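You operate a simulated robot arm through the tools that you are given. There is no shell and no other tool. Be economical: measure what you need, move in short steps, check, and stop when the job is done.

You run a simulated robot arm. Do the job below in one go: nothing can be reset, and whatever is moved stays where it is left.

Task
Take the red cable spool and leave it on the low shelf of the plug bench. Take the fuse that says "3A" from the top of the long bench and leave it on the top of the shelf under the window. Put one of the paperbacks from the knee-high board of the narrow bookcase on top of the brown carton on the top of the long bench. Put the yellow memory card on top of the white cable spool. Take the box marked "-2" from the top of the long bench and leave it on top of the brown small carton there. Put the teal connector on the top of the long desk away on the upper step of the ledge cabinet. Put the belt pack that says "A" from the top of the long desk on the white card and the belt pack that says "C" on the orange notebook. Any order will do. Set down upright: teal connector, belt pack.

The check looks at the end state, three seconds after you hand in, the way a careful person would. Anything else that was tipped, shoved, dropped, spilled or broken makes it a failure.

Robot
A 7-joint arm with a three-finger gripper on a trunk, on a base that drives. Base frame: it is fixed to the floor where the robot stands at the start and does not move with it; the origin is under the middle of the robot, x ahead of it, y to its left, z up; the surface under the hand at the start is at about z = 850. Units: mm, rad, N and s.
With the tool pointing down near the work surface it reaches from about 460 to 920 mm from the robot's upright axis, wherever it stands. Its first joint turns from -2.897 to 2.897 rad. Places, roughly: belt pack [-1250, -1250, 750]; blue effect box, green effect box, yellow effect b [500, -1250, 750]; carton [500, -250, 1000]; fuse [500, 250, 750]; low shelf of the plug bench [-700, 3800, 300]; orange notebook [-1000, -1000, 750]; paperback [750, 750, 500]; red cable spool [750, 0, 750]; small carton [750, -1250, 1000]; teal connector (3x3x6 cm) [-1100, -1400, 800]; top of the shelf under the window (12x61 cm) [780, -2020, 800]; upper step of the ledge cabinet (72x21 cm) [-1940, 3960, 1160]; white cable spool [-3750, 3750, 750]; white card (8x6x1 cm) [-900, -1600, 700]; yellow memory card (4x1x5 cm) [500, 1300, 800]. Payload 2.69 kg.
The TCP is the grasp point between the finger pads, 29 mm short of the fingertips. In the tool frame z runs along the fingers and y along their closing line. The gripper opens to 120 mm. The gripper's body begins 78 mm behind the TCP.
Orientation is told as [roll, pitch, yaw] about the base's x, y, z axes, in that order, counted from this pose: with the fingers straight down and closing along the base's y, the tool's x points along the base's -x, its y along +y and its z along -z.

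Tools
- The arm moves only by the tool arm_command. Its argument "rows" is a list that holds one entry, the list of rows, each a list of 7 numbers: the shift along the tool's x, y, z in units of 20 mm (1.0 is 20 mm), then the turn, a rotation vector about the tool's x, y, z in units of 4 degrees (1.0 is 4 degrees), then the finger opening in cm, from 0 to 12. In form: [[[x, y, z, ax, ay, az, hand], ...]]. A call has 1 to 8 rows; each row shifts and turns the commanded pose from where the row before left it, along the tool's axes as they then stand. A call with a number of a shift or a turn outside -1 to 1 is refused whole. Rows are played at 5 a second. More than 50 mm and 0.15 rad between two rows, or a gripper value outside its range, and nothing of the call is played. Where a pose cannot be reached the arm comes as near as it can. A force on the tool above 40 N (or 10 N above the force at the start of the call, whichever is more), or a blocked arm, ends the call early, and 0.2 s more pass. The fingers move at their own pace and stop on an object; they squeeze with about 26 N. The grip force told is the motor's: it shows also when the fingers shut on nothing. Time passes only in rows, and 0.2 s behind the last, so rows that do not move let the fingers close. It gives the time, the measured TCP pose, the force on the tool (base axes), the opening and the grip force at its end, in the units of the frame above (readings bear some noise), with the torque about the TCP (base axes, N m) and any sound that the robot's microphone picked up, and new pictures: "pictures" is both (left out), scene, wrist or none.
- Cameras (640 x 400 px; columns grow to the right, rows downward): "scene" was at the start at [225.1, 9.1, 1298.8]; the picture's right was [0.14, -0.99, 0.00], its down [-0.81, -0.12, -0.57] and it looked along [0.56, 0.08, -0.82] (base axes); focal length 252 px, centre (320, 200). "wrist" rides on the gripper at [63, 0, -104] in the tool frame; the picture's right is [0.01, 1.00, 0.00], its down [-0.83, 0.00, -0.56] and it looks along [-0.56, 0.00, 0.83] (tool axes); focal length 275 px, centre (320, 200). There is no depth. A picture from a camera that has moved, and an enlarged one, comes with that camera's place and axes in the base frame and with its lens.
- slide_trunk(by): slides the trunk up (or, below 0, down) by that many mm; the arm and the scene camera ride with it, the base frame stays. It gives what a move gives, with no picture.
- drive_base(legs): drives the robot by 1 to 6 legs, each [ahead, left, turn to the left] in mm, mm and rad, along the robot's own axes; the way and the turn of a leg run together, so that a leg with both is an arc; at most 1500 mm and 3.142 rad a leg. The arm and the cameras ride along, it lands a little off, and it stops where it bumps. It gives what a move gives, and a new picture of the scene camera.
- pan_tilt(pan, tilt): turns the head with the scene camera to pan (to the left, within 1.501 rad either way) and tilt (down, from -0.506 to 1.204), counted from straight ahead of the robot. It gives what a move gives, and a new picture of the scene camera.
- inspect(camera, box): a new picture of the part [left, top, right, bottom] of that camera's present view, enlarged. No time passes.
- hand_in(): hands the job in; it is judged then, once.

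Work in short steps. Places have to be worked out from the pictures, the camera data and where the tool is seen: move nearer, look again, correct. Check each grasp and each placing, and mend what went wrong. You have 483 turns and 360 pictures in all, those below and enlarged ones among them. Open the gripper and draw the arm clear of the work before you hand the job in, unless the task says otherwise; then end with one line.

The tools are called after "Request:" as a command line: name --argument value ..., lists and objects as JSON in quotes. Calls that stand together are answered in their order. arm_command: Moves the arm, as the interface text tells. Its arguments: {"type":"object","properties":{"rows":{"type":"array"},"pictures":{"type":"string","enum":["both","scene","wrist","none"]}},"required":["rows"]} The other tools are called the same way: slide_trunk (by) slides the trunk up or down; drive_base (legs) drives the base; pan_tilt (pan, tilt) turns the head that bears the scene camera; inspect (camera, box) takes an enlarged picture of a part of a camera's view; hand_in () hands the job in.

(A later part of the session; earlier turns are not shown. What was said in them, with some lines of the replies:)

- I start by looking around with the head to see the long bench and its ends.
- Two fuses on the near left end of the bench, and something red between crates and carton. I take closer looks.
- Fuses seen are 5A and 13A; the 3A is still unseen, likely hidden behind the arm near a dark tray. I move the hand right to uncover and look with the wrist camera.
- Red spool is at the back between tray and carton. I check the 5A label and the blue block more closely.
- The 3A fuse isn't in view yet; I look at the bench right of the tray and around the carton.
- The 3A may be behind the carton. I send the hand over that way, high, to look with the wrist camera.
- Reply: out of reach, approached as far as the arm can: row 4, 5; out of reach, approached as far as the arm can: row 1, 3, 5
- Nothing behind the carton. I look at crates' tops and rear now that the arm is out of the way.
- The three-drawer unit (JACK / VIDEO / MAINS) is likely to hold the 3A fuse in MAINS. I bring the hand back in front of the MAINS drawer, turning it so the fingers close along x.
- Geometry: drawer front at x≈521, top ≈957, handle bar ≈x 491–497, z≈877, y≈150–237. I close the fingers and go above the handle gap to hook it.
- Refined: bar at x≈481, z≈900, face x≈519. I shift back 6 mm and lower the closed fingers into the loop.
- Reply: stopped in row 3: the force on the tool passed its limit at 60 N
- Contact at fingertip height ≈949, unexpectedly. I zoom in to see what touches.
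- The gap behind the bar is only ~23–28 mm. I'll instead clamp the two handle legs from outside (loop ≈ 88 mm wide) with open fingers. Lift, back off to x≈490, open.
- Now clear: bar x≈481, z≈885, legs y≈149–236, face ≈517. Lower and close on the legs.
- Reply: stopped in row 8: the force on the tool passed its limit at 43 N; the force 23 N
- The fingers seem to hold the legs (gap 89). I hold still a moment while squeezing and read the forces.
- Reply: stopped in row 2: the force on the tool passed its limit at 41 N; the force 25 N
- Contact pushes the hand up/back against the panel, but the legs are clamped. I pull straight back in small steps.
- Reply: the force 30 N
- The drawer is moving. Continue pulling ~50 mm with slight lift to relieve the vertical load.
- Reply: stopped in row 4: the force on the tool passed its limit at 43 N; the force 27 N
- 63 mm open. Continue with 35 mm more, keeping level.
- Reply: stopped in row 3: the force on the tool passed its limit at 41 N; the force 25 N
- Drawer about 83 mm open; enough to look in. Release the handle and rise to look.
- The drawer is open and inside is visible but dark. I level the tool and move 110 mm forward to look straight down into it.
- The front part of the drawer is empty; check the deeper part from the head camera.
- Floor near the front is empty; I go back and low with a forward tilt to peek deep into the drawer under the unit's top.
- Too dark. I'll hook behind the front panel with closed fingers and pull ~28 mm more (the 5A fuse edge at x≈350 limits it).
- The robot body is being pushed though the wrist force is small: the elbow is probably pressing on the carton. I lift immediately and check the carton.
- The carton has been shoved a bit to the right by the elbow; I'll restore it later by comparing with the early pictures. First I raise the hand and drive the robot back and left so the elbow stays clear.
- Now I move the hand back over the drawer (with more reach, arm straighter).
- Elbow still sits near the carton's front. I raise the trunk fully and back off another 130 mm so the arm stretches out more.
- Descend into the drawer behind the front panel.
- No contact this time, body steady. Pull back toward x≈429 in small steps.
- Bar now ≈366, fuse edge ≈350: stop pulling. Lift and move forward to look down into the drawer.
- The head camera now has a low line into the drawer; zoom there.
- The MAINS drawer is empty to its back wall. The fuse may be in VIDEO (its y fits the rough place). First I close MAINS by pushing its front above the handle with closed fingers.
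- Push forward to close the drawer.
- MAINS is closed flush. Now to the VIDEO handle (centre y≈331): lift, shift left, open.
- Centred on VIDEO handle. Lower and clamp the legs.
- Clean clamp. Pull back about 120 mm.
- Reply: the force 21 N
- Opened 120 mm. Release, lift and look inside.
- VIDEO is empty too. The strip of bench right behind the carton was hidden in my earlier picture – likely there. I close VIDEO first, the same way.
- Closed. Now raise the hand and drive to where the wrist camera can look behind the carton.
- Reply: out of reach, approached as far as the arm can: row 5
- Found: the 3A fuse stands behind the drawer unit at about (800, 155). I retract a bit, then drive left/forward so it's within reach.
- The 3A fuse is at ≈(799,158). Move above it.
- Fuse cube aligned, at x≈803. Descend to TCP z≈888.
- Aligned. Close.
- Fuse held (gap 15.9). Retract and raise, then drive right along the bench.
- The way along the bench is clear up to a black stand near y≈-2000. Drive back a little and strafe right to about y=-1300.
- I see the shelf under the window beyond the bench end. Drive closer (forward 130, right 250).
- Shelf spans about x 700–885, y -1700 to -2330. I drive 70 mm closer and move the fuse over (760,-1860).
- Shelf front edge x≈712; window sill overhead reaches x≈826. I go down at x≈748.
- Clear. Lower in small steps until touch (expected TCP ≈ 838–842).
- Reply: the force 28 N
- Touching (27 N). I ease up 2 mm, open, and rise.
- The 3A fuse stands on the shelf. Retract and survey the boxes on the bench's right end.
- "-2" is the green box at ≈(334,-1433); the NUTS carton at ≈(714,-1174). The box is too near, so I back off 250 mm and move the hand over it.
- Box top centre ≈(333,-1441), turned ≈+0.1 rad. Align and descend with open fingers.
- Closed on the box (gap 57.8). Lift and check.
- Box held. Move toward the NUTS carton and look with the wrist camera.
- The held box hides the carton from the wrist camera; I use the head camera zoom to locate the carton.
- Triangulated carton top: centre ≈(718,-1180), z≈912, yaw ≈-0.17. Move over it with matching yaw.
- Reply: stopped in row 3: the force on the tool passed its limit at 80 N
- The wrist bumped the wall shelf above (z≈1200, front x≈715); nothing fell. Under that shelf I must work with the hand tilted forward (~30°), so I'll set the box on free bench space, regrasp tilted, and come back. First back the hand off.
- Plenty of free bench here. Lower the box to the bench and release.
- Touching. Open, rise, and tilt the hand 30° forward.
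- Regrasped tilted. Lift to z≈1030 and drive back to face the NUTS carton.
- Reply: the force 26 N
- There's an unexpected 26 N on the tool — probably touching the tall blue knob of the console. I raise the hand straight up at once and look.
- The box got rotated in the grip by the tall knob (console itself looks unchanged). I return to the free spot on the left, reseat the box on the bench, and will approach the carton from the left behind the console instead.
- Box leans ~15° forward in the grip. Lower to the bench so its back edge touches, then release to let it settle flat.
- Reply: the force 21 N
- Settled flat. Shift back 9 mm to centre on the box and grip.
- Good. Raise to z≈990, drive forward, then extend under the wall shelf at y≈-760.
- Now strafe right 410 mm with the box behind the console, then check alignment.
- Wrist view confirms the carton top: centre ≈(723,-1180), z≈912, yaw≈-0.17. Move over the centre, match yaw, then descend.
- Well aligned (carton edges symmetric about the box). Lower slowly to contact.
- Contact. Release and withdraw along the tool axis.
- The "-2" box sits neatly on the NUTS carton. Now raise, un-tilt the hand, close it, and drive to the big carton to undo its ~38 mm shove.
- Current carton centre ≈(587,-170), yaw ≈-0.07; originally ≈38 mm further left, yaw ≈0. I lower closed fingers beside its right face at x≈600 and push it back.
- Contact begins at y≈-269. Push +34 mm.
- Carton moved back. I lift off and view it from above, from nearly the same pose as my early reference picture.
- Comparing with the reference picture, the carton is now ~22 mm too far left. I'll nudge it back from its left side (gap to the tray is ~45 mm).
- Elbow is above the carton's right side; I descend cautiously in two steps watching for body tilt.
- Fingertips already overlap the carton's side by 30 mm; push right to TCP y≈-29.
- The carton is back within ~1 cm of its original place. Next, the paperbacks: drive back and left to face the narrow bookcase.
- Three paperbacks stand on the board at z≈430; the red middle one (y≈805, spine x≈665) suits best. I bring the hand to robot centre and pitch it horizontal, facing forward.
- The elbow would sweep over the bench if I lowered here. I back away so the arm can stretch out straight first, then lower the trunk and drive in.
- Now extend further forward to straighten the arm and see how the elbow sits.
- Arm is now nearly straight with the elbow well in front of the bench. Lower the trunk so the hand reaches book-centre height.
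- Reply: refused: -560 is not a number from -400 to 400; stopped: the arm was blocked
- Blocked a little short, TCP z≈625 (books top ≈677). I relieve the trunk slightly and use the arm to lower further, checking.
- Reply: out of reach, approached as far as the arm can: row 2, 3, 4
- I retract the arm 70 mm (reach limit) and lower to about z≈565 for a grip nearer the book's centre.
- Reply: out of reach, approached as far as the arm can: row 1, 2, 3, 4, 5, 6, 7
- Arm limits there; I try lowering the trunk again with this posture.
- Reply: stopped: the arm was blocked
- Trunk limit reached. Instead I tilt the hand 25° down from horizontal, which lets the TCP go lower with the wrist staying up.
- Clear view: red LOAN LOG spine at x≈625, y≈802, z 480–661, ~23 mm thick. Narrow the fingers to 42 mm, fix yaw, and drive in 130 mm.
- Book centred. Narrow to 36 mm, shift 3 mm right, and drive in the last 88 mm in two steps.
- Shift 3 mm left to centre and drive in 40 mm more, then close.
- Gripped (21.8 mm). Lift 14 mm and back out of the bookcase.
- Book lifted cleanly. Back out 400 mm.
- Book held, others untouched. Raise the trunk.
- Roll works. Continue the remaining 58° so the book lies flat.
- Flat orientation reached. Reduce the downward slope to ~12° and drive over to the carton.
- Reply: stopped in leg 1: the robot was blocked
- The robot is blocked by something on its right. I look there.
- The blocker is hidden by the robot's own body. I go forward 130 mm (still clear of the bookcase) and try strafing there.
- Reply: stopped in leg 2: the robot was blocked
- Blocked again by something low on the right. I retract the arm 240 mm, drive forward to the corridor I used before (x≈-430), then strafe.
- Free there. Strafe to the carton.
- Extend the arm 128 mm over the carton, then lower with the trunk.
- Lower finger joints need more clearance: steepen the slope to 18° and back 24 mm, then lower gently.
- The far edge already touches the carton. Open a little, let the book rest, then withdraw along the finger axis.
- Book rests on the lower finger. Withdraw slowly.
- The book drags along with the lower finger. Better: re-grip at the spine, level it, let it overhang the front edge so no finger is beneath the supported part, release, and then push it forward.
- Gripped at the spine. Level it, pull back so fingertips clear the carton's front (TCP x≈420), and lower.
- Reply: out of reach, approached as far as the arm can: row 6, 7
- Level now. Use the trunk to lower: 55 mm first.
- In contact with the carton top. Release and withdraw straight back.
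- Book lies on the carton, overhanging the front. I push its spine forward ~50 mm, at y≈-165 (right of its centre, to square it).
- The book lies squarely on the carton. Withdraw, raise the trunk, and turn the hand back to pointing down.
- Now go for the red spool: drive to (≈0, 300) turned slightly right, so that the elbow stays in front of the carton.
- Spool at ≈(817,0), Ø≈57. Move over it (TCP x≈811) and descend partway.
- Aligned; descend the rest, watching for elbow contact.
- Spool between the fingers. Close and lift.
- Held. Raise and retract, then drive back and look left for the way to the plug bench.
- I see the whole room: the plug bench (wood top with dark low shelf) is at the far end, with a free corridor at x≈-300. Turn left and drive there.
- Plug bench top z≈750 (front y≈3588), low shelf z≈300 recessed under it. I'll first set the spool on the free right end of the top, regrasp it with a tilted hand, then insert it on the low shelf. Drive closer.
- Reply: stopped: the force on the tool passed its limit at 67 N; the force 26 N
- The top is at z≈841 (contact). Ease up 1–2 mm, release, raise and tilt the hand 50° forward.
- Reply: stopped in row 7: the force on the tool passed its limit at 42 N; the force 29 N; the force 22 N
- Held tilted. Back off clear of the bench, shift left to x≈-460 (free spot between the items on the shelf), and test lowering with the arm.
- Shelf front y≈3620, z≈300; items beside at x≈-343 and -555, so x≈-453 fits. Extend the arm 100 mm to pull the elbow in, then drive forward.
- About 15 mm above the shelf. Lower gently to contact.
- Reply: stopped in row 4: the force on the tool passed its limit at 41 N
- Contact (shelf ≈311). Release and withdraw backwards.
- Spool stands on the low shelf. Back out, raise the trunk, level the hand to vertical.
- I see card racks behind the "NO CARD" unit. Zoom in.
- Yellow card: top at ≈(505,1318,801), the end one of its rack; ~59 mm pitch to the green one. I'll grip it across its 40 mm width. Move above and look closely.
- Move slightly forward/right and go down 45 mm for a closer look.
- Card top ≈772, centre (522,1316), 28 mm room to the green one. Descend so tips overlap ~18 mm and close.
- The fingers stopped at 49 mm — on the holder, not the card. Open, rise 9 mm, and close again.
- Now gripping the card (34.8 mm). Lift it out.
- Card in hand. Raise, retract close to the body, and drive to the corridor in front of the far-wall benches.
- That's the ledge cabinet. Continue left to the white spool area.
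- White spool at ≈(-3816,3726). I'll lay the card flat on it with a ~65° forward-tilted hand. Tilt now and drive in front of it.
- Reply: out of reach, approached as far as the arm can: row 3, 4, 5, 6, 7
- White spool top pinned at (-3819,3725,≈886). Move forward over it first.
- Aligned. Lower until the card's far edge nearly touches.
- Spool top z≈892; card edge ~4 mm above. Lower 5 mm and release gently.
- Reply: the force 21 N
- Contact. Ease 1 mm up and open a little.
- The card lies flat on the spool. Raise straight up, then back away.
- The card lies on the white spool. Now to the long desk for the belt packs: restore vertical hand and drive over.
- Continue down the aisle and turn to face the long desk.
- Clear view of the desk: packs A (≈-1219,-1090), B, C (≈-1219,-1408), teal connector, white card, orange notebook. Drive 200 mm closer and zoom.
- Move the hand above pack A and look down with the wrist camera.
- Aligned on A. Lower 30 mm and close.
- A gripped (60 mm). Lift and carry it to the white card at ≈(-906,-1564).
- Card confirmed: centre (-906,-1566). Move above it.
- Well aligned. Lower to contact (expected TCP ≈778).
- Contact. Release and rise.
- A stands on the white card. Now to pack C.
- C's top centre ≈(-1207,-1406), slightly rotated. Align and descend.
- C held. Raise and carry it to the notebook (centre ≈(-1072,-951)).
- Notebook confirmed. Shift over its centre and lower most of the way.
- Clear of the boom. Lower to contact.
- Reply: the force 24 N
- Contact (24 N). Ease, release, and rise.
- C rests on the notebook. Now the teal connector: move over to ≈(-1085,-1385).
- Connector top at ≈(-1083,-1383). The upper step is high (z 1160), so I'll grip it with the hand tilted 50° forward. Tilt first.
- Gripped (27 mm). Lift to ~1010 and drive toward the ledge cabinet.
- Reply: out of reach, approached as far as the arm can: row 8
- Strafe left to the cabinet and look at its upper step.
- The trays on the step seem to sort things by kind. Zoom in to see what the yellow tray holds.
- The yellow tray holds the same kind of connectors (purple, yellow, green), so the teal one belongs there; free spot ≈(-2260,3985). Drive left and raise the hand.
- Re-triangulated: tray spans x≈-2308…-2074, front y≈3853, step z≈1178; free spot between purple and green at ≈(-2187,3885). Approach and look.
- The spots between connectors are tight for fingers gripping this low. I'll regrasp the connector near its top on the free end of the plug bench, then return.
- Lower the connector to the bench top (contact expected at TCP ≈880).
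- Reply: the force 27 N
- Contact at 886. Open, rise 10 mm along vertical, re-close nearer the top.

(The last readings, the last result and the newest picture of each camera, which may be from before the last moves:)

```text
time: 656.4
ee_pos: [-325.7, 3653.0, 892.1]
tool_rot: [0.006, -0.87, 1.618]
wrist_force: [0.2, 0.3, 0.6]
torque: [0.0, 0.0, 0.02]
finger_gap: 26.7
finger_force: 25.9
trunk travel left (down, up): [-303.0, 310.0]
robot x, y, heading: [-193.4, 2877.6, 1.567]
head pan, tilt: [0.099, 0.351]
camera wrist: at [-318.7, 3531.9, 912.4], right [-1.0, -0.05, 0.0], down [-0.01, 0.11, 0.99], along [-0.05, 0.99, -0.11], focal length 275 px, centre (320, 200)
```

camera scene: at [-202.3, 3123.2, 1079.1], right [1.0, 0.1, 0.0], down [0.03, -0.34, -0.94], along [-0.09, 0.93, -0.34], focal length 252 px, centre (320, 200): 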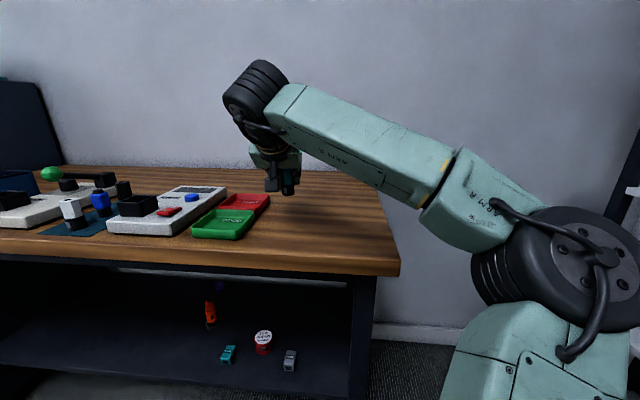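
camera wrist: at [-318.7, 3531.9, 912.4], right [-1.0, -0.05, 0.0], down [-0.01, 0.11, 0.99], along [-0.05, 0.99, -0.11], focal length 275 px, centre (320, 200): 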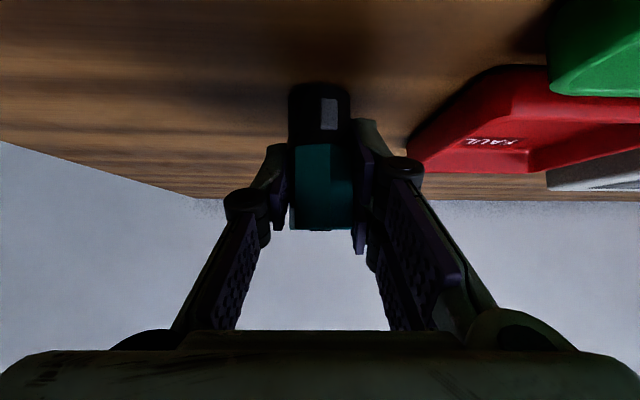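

Image comparison shows the grip is already near the top (base ≈51 mm below TCP) — good. Lift, raise the trunk, and return to the tray; target its free right-rear area ≈(-2114,3930).

Request:
arm_command --rows '[[[-0.5, 0, -0.42, 0, 0, 0, 1.5], [-0.76, 0, -0.64, 0, 0, 0, 1.5], [-0.76, 0, -0.64, 0, 0, 0, 1.5], [-0.76, 0, -0.64, 0, 0, 0, 1.5]]]' --pictures "wrist"

Request:
slide_trunk --by 310

Request:
arm_command --rows '[[[-0.76, 0, -0.64, 0, 0, 0, 1.5], [-0.76, 0, -0.64, 0, 0, 0, 1.5], [0, 0, 0, 0, 0, 0, 1.5]]]' --pictures "none"

Request:
drive_base --legs '[[-170, 0, 0], [0, 1000, 0], [0, 790, 0], [230, 0, 0]]'

Request:
inspect --camera "scene" --box '[170, 110, 350, 210]'

```text
time: 657.4
ee_pos: [-324.7, 3649.3, 966.6]
tool_rot: [0.004, -0.868, 1.619]
wrist_force: [0.1, 0.0, -0.8]
torque: [0.01, 0.0, 0.02]
finger_gap: 26.4
finger_force: 26.3
trunk travel left (down, up): [-303.0, 310.0]
robot x, y, heading: [-191.4, 2876.1, 1.567]
head pan, tilt: [0.099, 0.351]
camera wrist: at [-317.7, 3529.8, 984.9], right [-1.0, -0.05, 0.0], down [-0.01, 0.11, 0.99], along [-0.05, 0.99, -0.11], focal length 275 px, centre (320, 200)
```

wrist: 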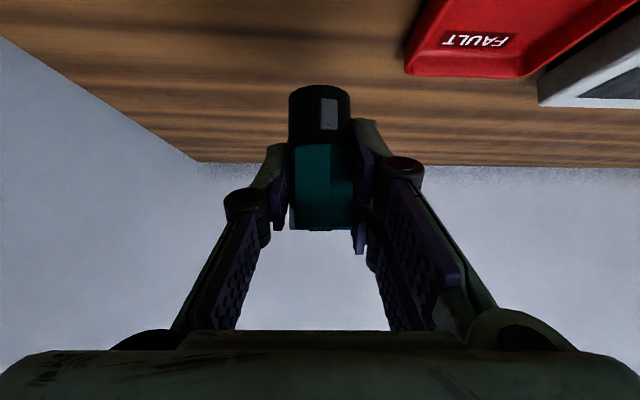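

```text
time: 660.4
ee_pos: [-324.8, 3651.0, 1275.4]
tool_rot: [0.006, -0.87, 1.619]
wrist_force: [-0.2, 0.6, -0.4]
torque: [-0.01, 0.0, 0.0]
finger_gap: 26.8
finger_force: 25.8
trunk travel left (down, up): [-613.0, 0.0]
robot x, y, heading: [-190.2, 2871.8, 1.57]
head pan, tilt: [0.099, 0.351]
```

```text
time: 661.2
ee_pos: [-323.8, 3649.3, 1316.3]
tool_rot: [0.004, -0.868, 1.619]
wrist_force: [-0.5, -0.2, -2.3]
torque: [0.0, 0.0, 0.0]
finger_gap: 26.7
finger_force: 25.9
trunk travel left (down, up): [-613.0, 0.0]
robot x, y, heading: [-190.5, 2878.5, 1.572]
head pan, tilt: [0.099, 0.351]
```

```text
time: 677.5
ee_pos: [-2042.8, 3739.3, 1314.4]
tool_rot: [0.006, -0.87, 1.588]
wrist_force: [-0.5, 0.7, -0.8]
torque: [0.0, -0.05, 0.0]
finger_gap: 26.8
finger_force: 26.2
trunk travel left (down, up): [-613.0, 0.0]
robot x, y, heading: [-1932.9, 2959.6, 1.541]
head pan, tilt: [0.099, 0.351]
camera scene: at [-1936.9, 3210.1, 1388.9], right [1.0, 0.07, 0.0], down [0.02, -0.34, -0.94], along [-0.06, 0.94, -0.34], focal length 252 px, centre (320, 200)
```

scene: 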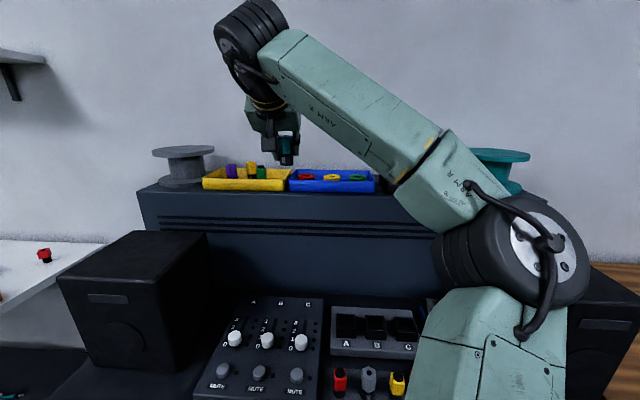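

```text
3.56 times, centred on (260, 160) of scene
camera zoom: at [-1936.9, 3210.1, 1388.9], right [1.0, 0.07, 0.0], down [0.02, -0.34, -0.94], along [-0.06, 0.94, -0.34], focal length 895 px, centre (533, 342)
```

zoom: 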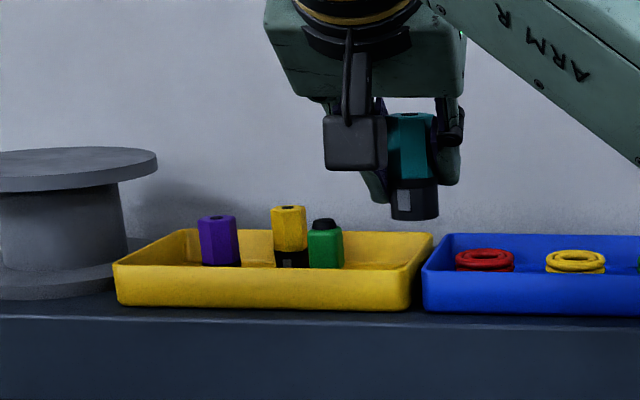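

Excellent view. Tray y≈3874–3985, floor≈1177; green at (-2148,3898). Free right part: target (-2110,3945). Drive in.

Request:
drive_base --legs '[[0, 0, 0.03], [0, 44, 0], [150, 0, 0]]'

Request:
inspect --camera "scene" --box '[170, 110, 350, 210]'

```text
time: 679.9
ee_pos: [-2112.4, 3886.8, 1314.3]
tool_rot: [0.005, -0.868, 1.62]
wrist_force: [1.1, 0.9, -0.8]
torque: [0.0, -0.02, -0.03]
finger_gap: 26.5
finger_force: 26.3
trunk travel left (down, up): [-613.0, 0.0]
robot x, y, heading: [-1977.2, 3112.7, 1.568]
head pan, tilt: [0.099, 0.351]
camera scene: at [-1989.0, 3361.0, 1388.8], right [0.99, 0.1, 0.0], down [0.03, -0.34, -0.94], along [-0.09, 0.93, -0.34], focal length 252 px, centre (320, 200)
```

scene: 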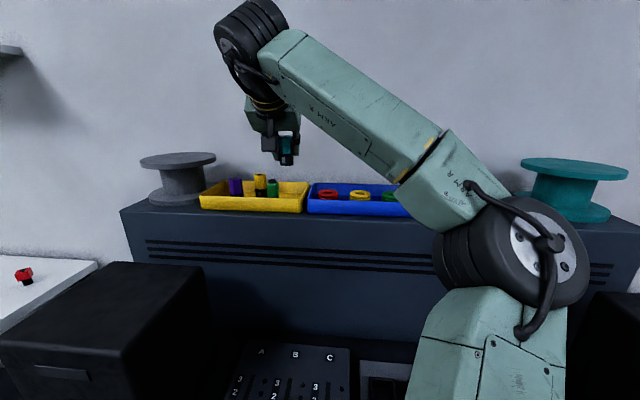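

```text
3.56 times, centred on (260, 160) of scene
camera zoom: at [-1989.0, 3361.0, 1388.8], right [0.99, 0.1, 0.0], down [0.03, -0.34, -0.94], along [-0.09, 0.93, -0.34], focal length 895 px, centre (533, 342)
```

zoom: 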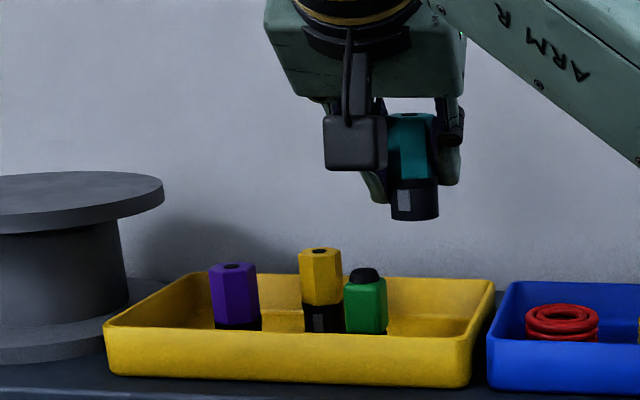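

Confirmed. Move forward 53 mm, then lower most of the way.

Request:
arm_command --rows '[[[-0.57, 0, 0.67, 0, 0, 0, 1.5], [-0.57, 0, 0.67, 0, 0, 0, 1.5], [-0.57, 0, 0.67, 0, 0, 0, 1.5], [0.76, 0, 0.65, 0, 0, 0, 1.5], [0.76, 0, 0.65, 0, 0, 0, 1.5], [0.76, 0, 0.65, 0, 0, 0, 1.5]]]' --pictures "wrist"

Request:
inspect --camera "scene" --box '[170, 110, 350, 230]'

```text
time: 681.3
ee_pos: [-2115.3, 3939.2, 1254.3]
tool_rot: [0.006, -0.869, 1.619]
wrist_force: [0.3, 0.2, 0.1]
torque: [-0.01, -0.02, 0.02]
finger_gap: 26.5
finger_force: 26.0
trunk travel left (down, up): [-613.0, 0.0]
robot x, y, heading: [-1974.9, 3112.7, 1.576]
head pan, tilt: [0.099, 0.351]
camera wrist: at [-2108.9, 3818.1, 1273.8], right [-1.0, -0.05, 0.0], down [-0.01, 0.11, 0.99], along [-0.05, 0.99, -0.11], focal length 275 px, centre (320, 200)
```

wrist: 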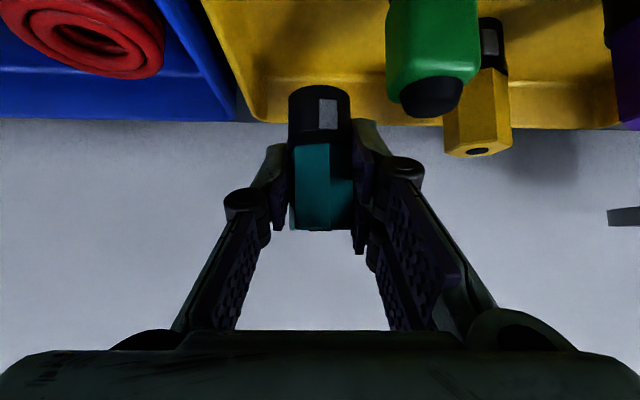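

```text
3.33 times, centred on (260, 170) of scene
camera zoom: at [-1988.9, 3360.2, 1389.0], right [0.99, 0.1, 0.0], down [0.03, -0.34, -0.94], along [-0.09, 0.93, -0.34], focal length 839 px, centre (520, 300)
```

zoom: 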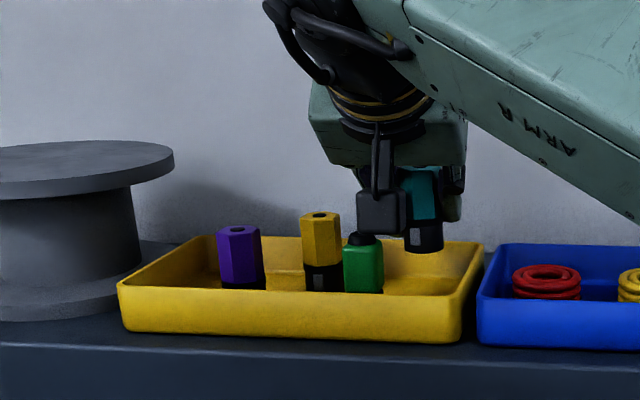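

Clear of the green one. Lower gently to the tray floor.

Request:
arm_command --rows '[[[0.4, 0, 0.34, 0, 0, 0, 1.5], [0.3, 0, 0.25, 0, 0, 0, 1.5], [0.12, 0, 0.1, 0, 0, 0, 1.5], [0.12, 0, 0.1, 0, 0, 0, 1.5]]]' --pictures "none"

```text
time: 682.3
ee_pos: [-2115.2, 3937.9, 1229.4]
tool_rot: [0.006, -0.867, 1.619]
wrist_force: [-0.3, 0.0, 0.5]
torque: [-0.06, 0.05, -0.03]
finger_gap: 26.6
finger_force: 25.8
trunk travel left (down, up): [-613.0, 0.0]
robot x, y, heading: [-1979.7, 3112.6, 1.57]
head pan, tilt: [0.099, 0.351]
```

Request:
arm_command --rows '[[[0.08, 0, 0.065, 0, 0, 0, 1.5], [0.08, 0, 0.065, 0, 0, 0, 1.5], [0, 0, 0, 0, 0, 0, 1.5]]]' --pictures "none"

```text
time: 683.1
ee_pos: [-2115.3, 3939.2, 1225.5]
tool_rot: [0.005, -0.869, 1.62]
wrist_force: [0.8, -0.1, -0.4]
torque: [-0.01, 0.02, 0.03]
finger_gap: 26.4
finger_force: 26.0
trunk travel left (down, up): [-613.0, 0.0]
robot x, y, heading: [-1979.1, 3112.1, 1.57]
head pan, tilt: [0.099, 0.351]
```

Request:
arm_command --rows '[[[0.08, 0, 0.065, 0, 0, 0, 1.5], [0.08, 0, 0.065, 0, 0, 0, 1.5], [0.08, 0, 0.065, 0, 0, 0, 1.5], [0, 0, 0, 0, 0, 0, 1.5]]]' --pictures "wrist"

```text
time: 684.1
ee_pos: [-2115.3, 3938.4, 1219.6]
tool_rot: [0.005, -0.869, 1.619]
wrist_force: [0.7, 0.0, -0.1]
torque: [-0.01, 0.0, 0.03]
finger_gap: 26.6
finger_force: 25.8
trunk travel left (down, up): [-613.0, 0.0]
robot x, y, heading: [-1974.0, 3113.1, 1.569]
head pan, tilt: [0.099, 0.351]
camera wrist: at [-2108.2, 3817.8, 1239.0], right [-1.0, -0.05, 0.0], down [-0.01, 0.11, 0.99], along [-0.05, 0.99, -0.11], focal length 275 px, centre (320, 200)
```

wrist: 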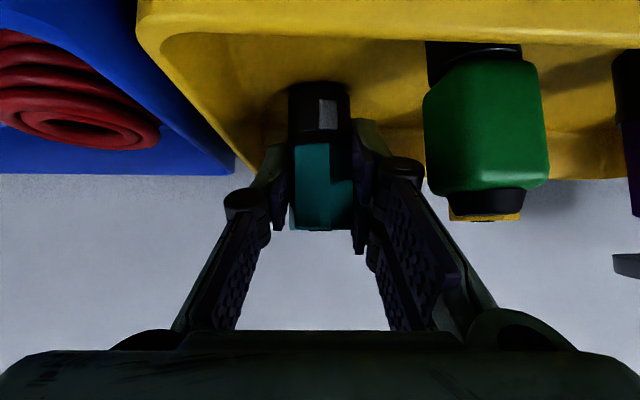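

Still no contact; the step is nearer 1160. Continue in small steps.

Request:
arm_command --rows '[[[0.08, 0, 0.065, 0, 0, 0, 1.5], [0.06, 0, 0.05, 0, 0, 0, 1.5], [0, 0, 0, 0, 0, 0, 1.5]]]' --pictures "none"

```text
time: 684.9
ee_pos: [-2115.8, 3937.7, 1216.4]
tool_rot: [0.007, -0.868, 1.619]
wrist_force: [0.0, 0.3, -0.3]
torque: [-0.03, -0.01, 0.02]
finger_gap: 26.4
finger_force: 25.8
trunk travel left (down, up): [-613.0, 0.0]
robot x, y, heading: [-1975.7, 3114.7, 1.572]
head pan, tilt: [0.099, 0.351]
```

Request:
arm_command --rows '[[[0.08, 0, 0.065, 0, 0, 0, 1.5], [0.06, 0, 0.05, 0, 0, 0, 1.5], [0, 0, 0, 0, 0, 0, 1.5]]]' --pictures "none"

```text
time: 685.7
ee_pos: [-2115.5, 3938.0, 1215.8]
tool_rot: [0.007, -0.874, 1.618]
wrist_force: [-0.8, 5.0, 13.4]
torque: [0.13, 0.19, -0.06]
finger_gap: 26.5
finger_force: 25.8
trunk travel left (down, up): [-613.0, 0.0]
robot x, y, heading: [-1977.4, 3111.5, 1.574]
head pan, tilt: [0.099, 0.351]
```

Contact. Open slightly and rise straight up.

Request:
arm_command --rows '[[[-0.03, 0, -0.025, 0, 0, 0, 3.6], [0, 0, 0, 0, 0, 0, 3.6], [-0.5, 0, -0.42, 0, 0, 0, 3.6], [-0.76, 0, -0.65, 0, 0, 0, 3.6], [-0.76, 0, -0.65, 0, 0, 0, 3.6], [-0.76, 0, -0.65, 0, 0, 0, 3.6], [-0.76, 0, -0.65, 0, 0, 0, 3.6]]]' --pictures "none"

Request:
drive_base --legs '[[-250, 0, 0]]'

Request:
inspect --camera "scene" --box '[190, 120, 350, 210]'

```text
time: 687.3
ee_pos: [-2114.2, 3937.1, 1306.2]
tool_rot: [0.003, -0.868, 1.618]
wrist_force: [0.5, 0.8, 0.3]
torque: [0.03, -0.01, 0.0]
finger_gap: 35.9
finger_force: 0.0
trunk travel left (down, up): [-613.0, 0.0]
robot x, y, heading: [-1978.7, 3111.7, 1.573]
head pan, tilt: [0.099, 0.351]
```

```text
time: 689.1
ee_pos: [-2116.7, 3687.3, 1307.1]
tool_rot: [0.006, -0.87, 1.621]
wrist_force: [-0.7, -1.1, 0.1]
torque: [0.01, -0.01, 0.02]
finger_gap: 36.0
finger_force: 0.1
trunk travel left (down, up): [-613.0, 0.0]
robot x, y, heading: [-1980.7, 2863.3, 1.574]
head pan, tilt: [0.099, 0.351]
camera scene: at [-1989.1, 3110.2, 1389.2], right [0.99, 0.1, 0.0], down [0.04, -0.34, -0.94], along [-0.1, 0.93, -0.34], focal length 252 px, centre (320, 200)
```

scene: 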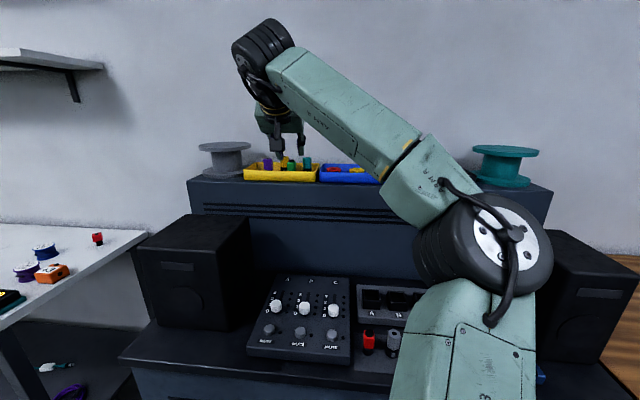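

```text
4.00 times, centred on (270, 165) of scene
camera zoom: at [-1989.1, 3110.2, 1389.2], right [0.99, 0.1, 0.0], down [0.04, -0.34, -0.94], along [-0.1, 0.93, -0.34], focal length 1006 px, centre (520, 340)
```

zoom: 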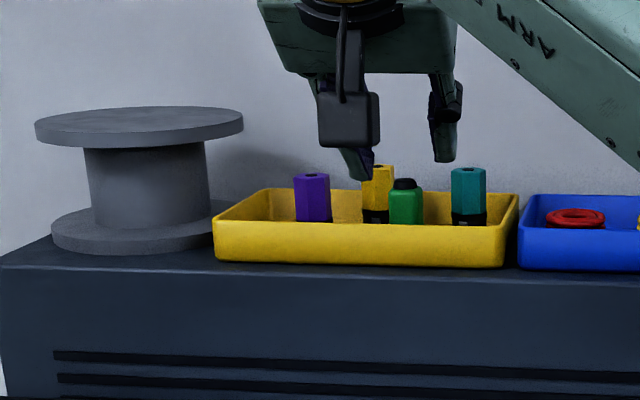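

All eight items are placed, with the teal connector upright in the tray with its kind. I open the gripper fully, draw further back, then hand in.

Request:
drive_base --legs '[[-150, 0, 0]]'

Request:
arm_command --rows '[[[0, 0, 0, 0, 0, 0, 10], [0, 0, 0, 0, 0, 0, 12], [0, 0, 0, 0, 0, 0, 12]]]' --pictures "none"

Request:
hand_in

```text
time: 690.5
ee_pos: [-2116.5, 3536.6, 1307.2]
tool_rot: [0.005, -0.871, 1.623]
wrist_force: [0.3, -0.2, 0.4]
torque: [-0.04, -0.01, 0.05]
finger_gap: 36.3
finger_force: 0.0
trunk travel left (down, up): [-613.0, 0.0]
robot x, y, heading: [-1974.6, 2713.3, 1.573]
head pan, tilt: [0.099, 0.351]
camera scene: at [-1989.1, 2960.3, 1389.3], right [0.99, 0.1, 0.0], down [0.04, -0.34, -0.94], along [-0.1, 0.93, -0.34], focal length 252 px, centre (320, 200)
```

scene: 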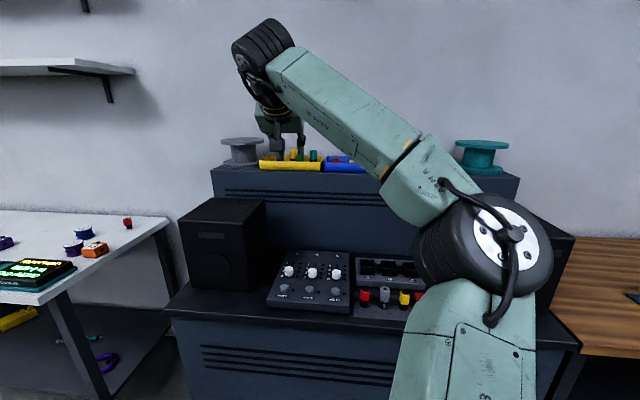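

```text
time: 691.3
ee_pos: [-2117.8, 3536.5, 1307.1]
tool_rot: [0.005, -0.871, 1.624]
wrist_force: [-0.4, -0.3, 0.4]
torque: [0.0, 0.01, 0.04]
finger_gap: 92.9
finger_force: 0.1
trunk travel left (down, up): [-613.0, 0.0]
robot x, y, heading: [-1976.3, 2712.9, 1.572]
head pan, tilt: [0.099, 0.351]
```

```text
The job is handed in.
```

All eight items are where you asked and the job is handed in, but early on the arm shoved the big brown carton; I pushed it back to within about 1 cm of its old spot, and the teal connector stands upright in the yellow connector tray on the ledge cabinet's upper step.
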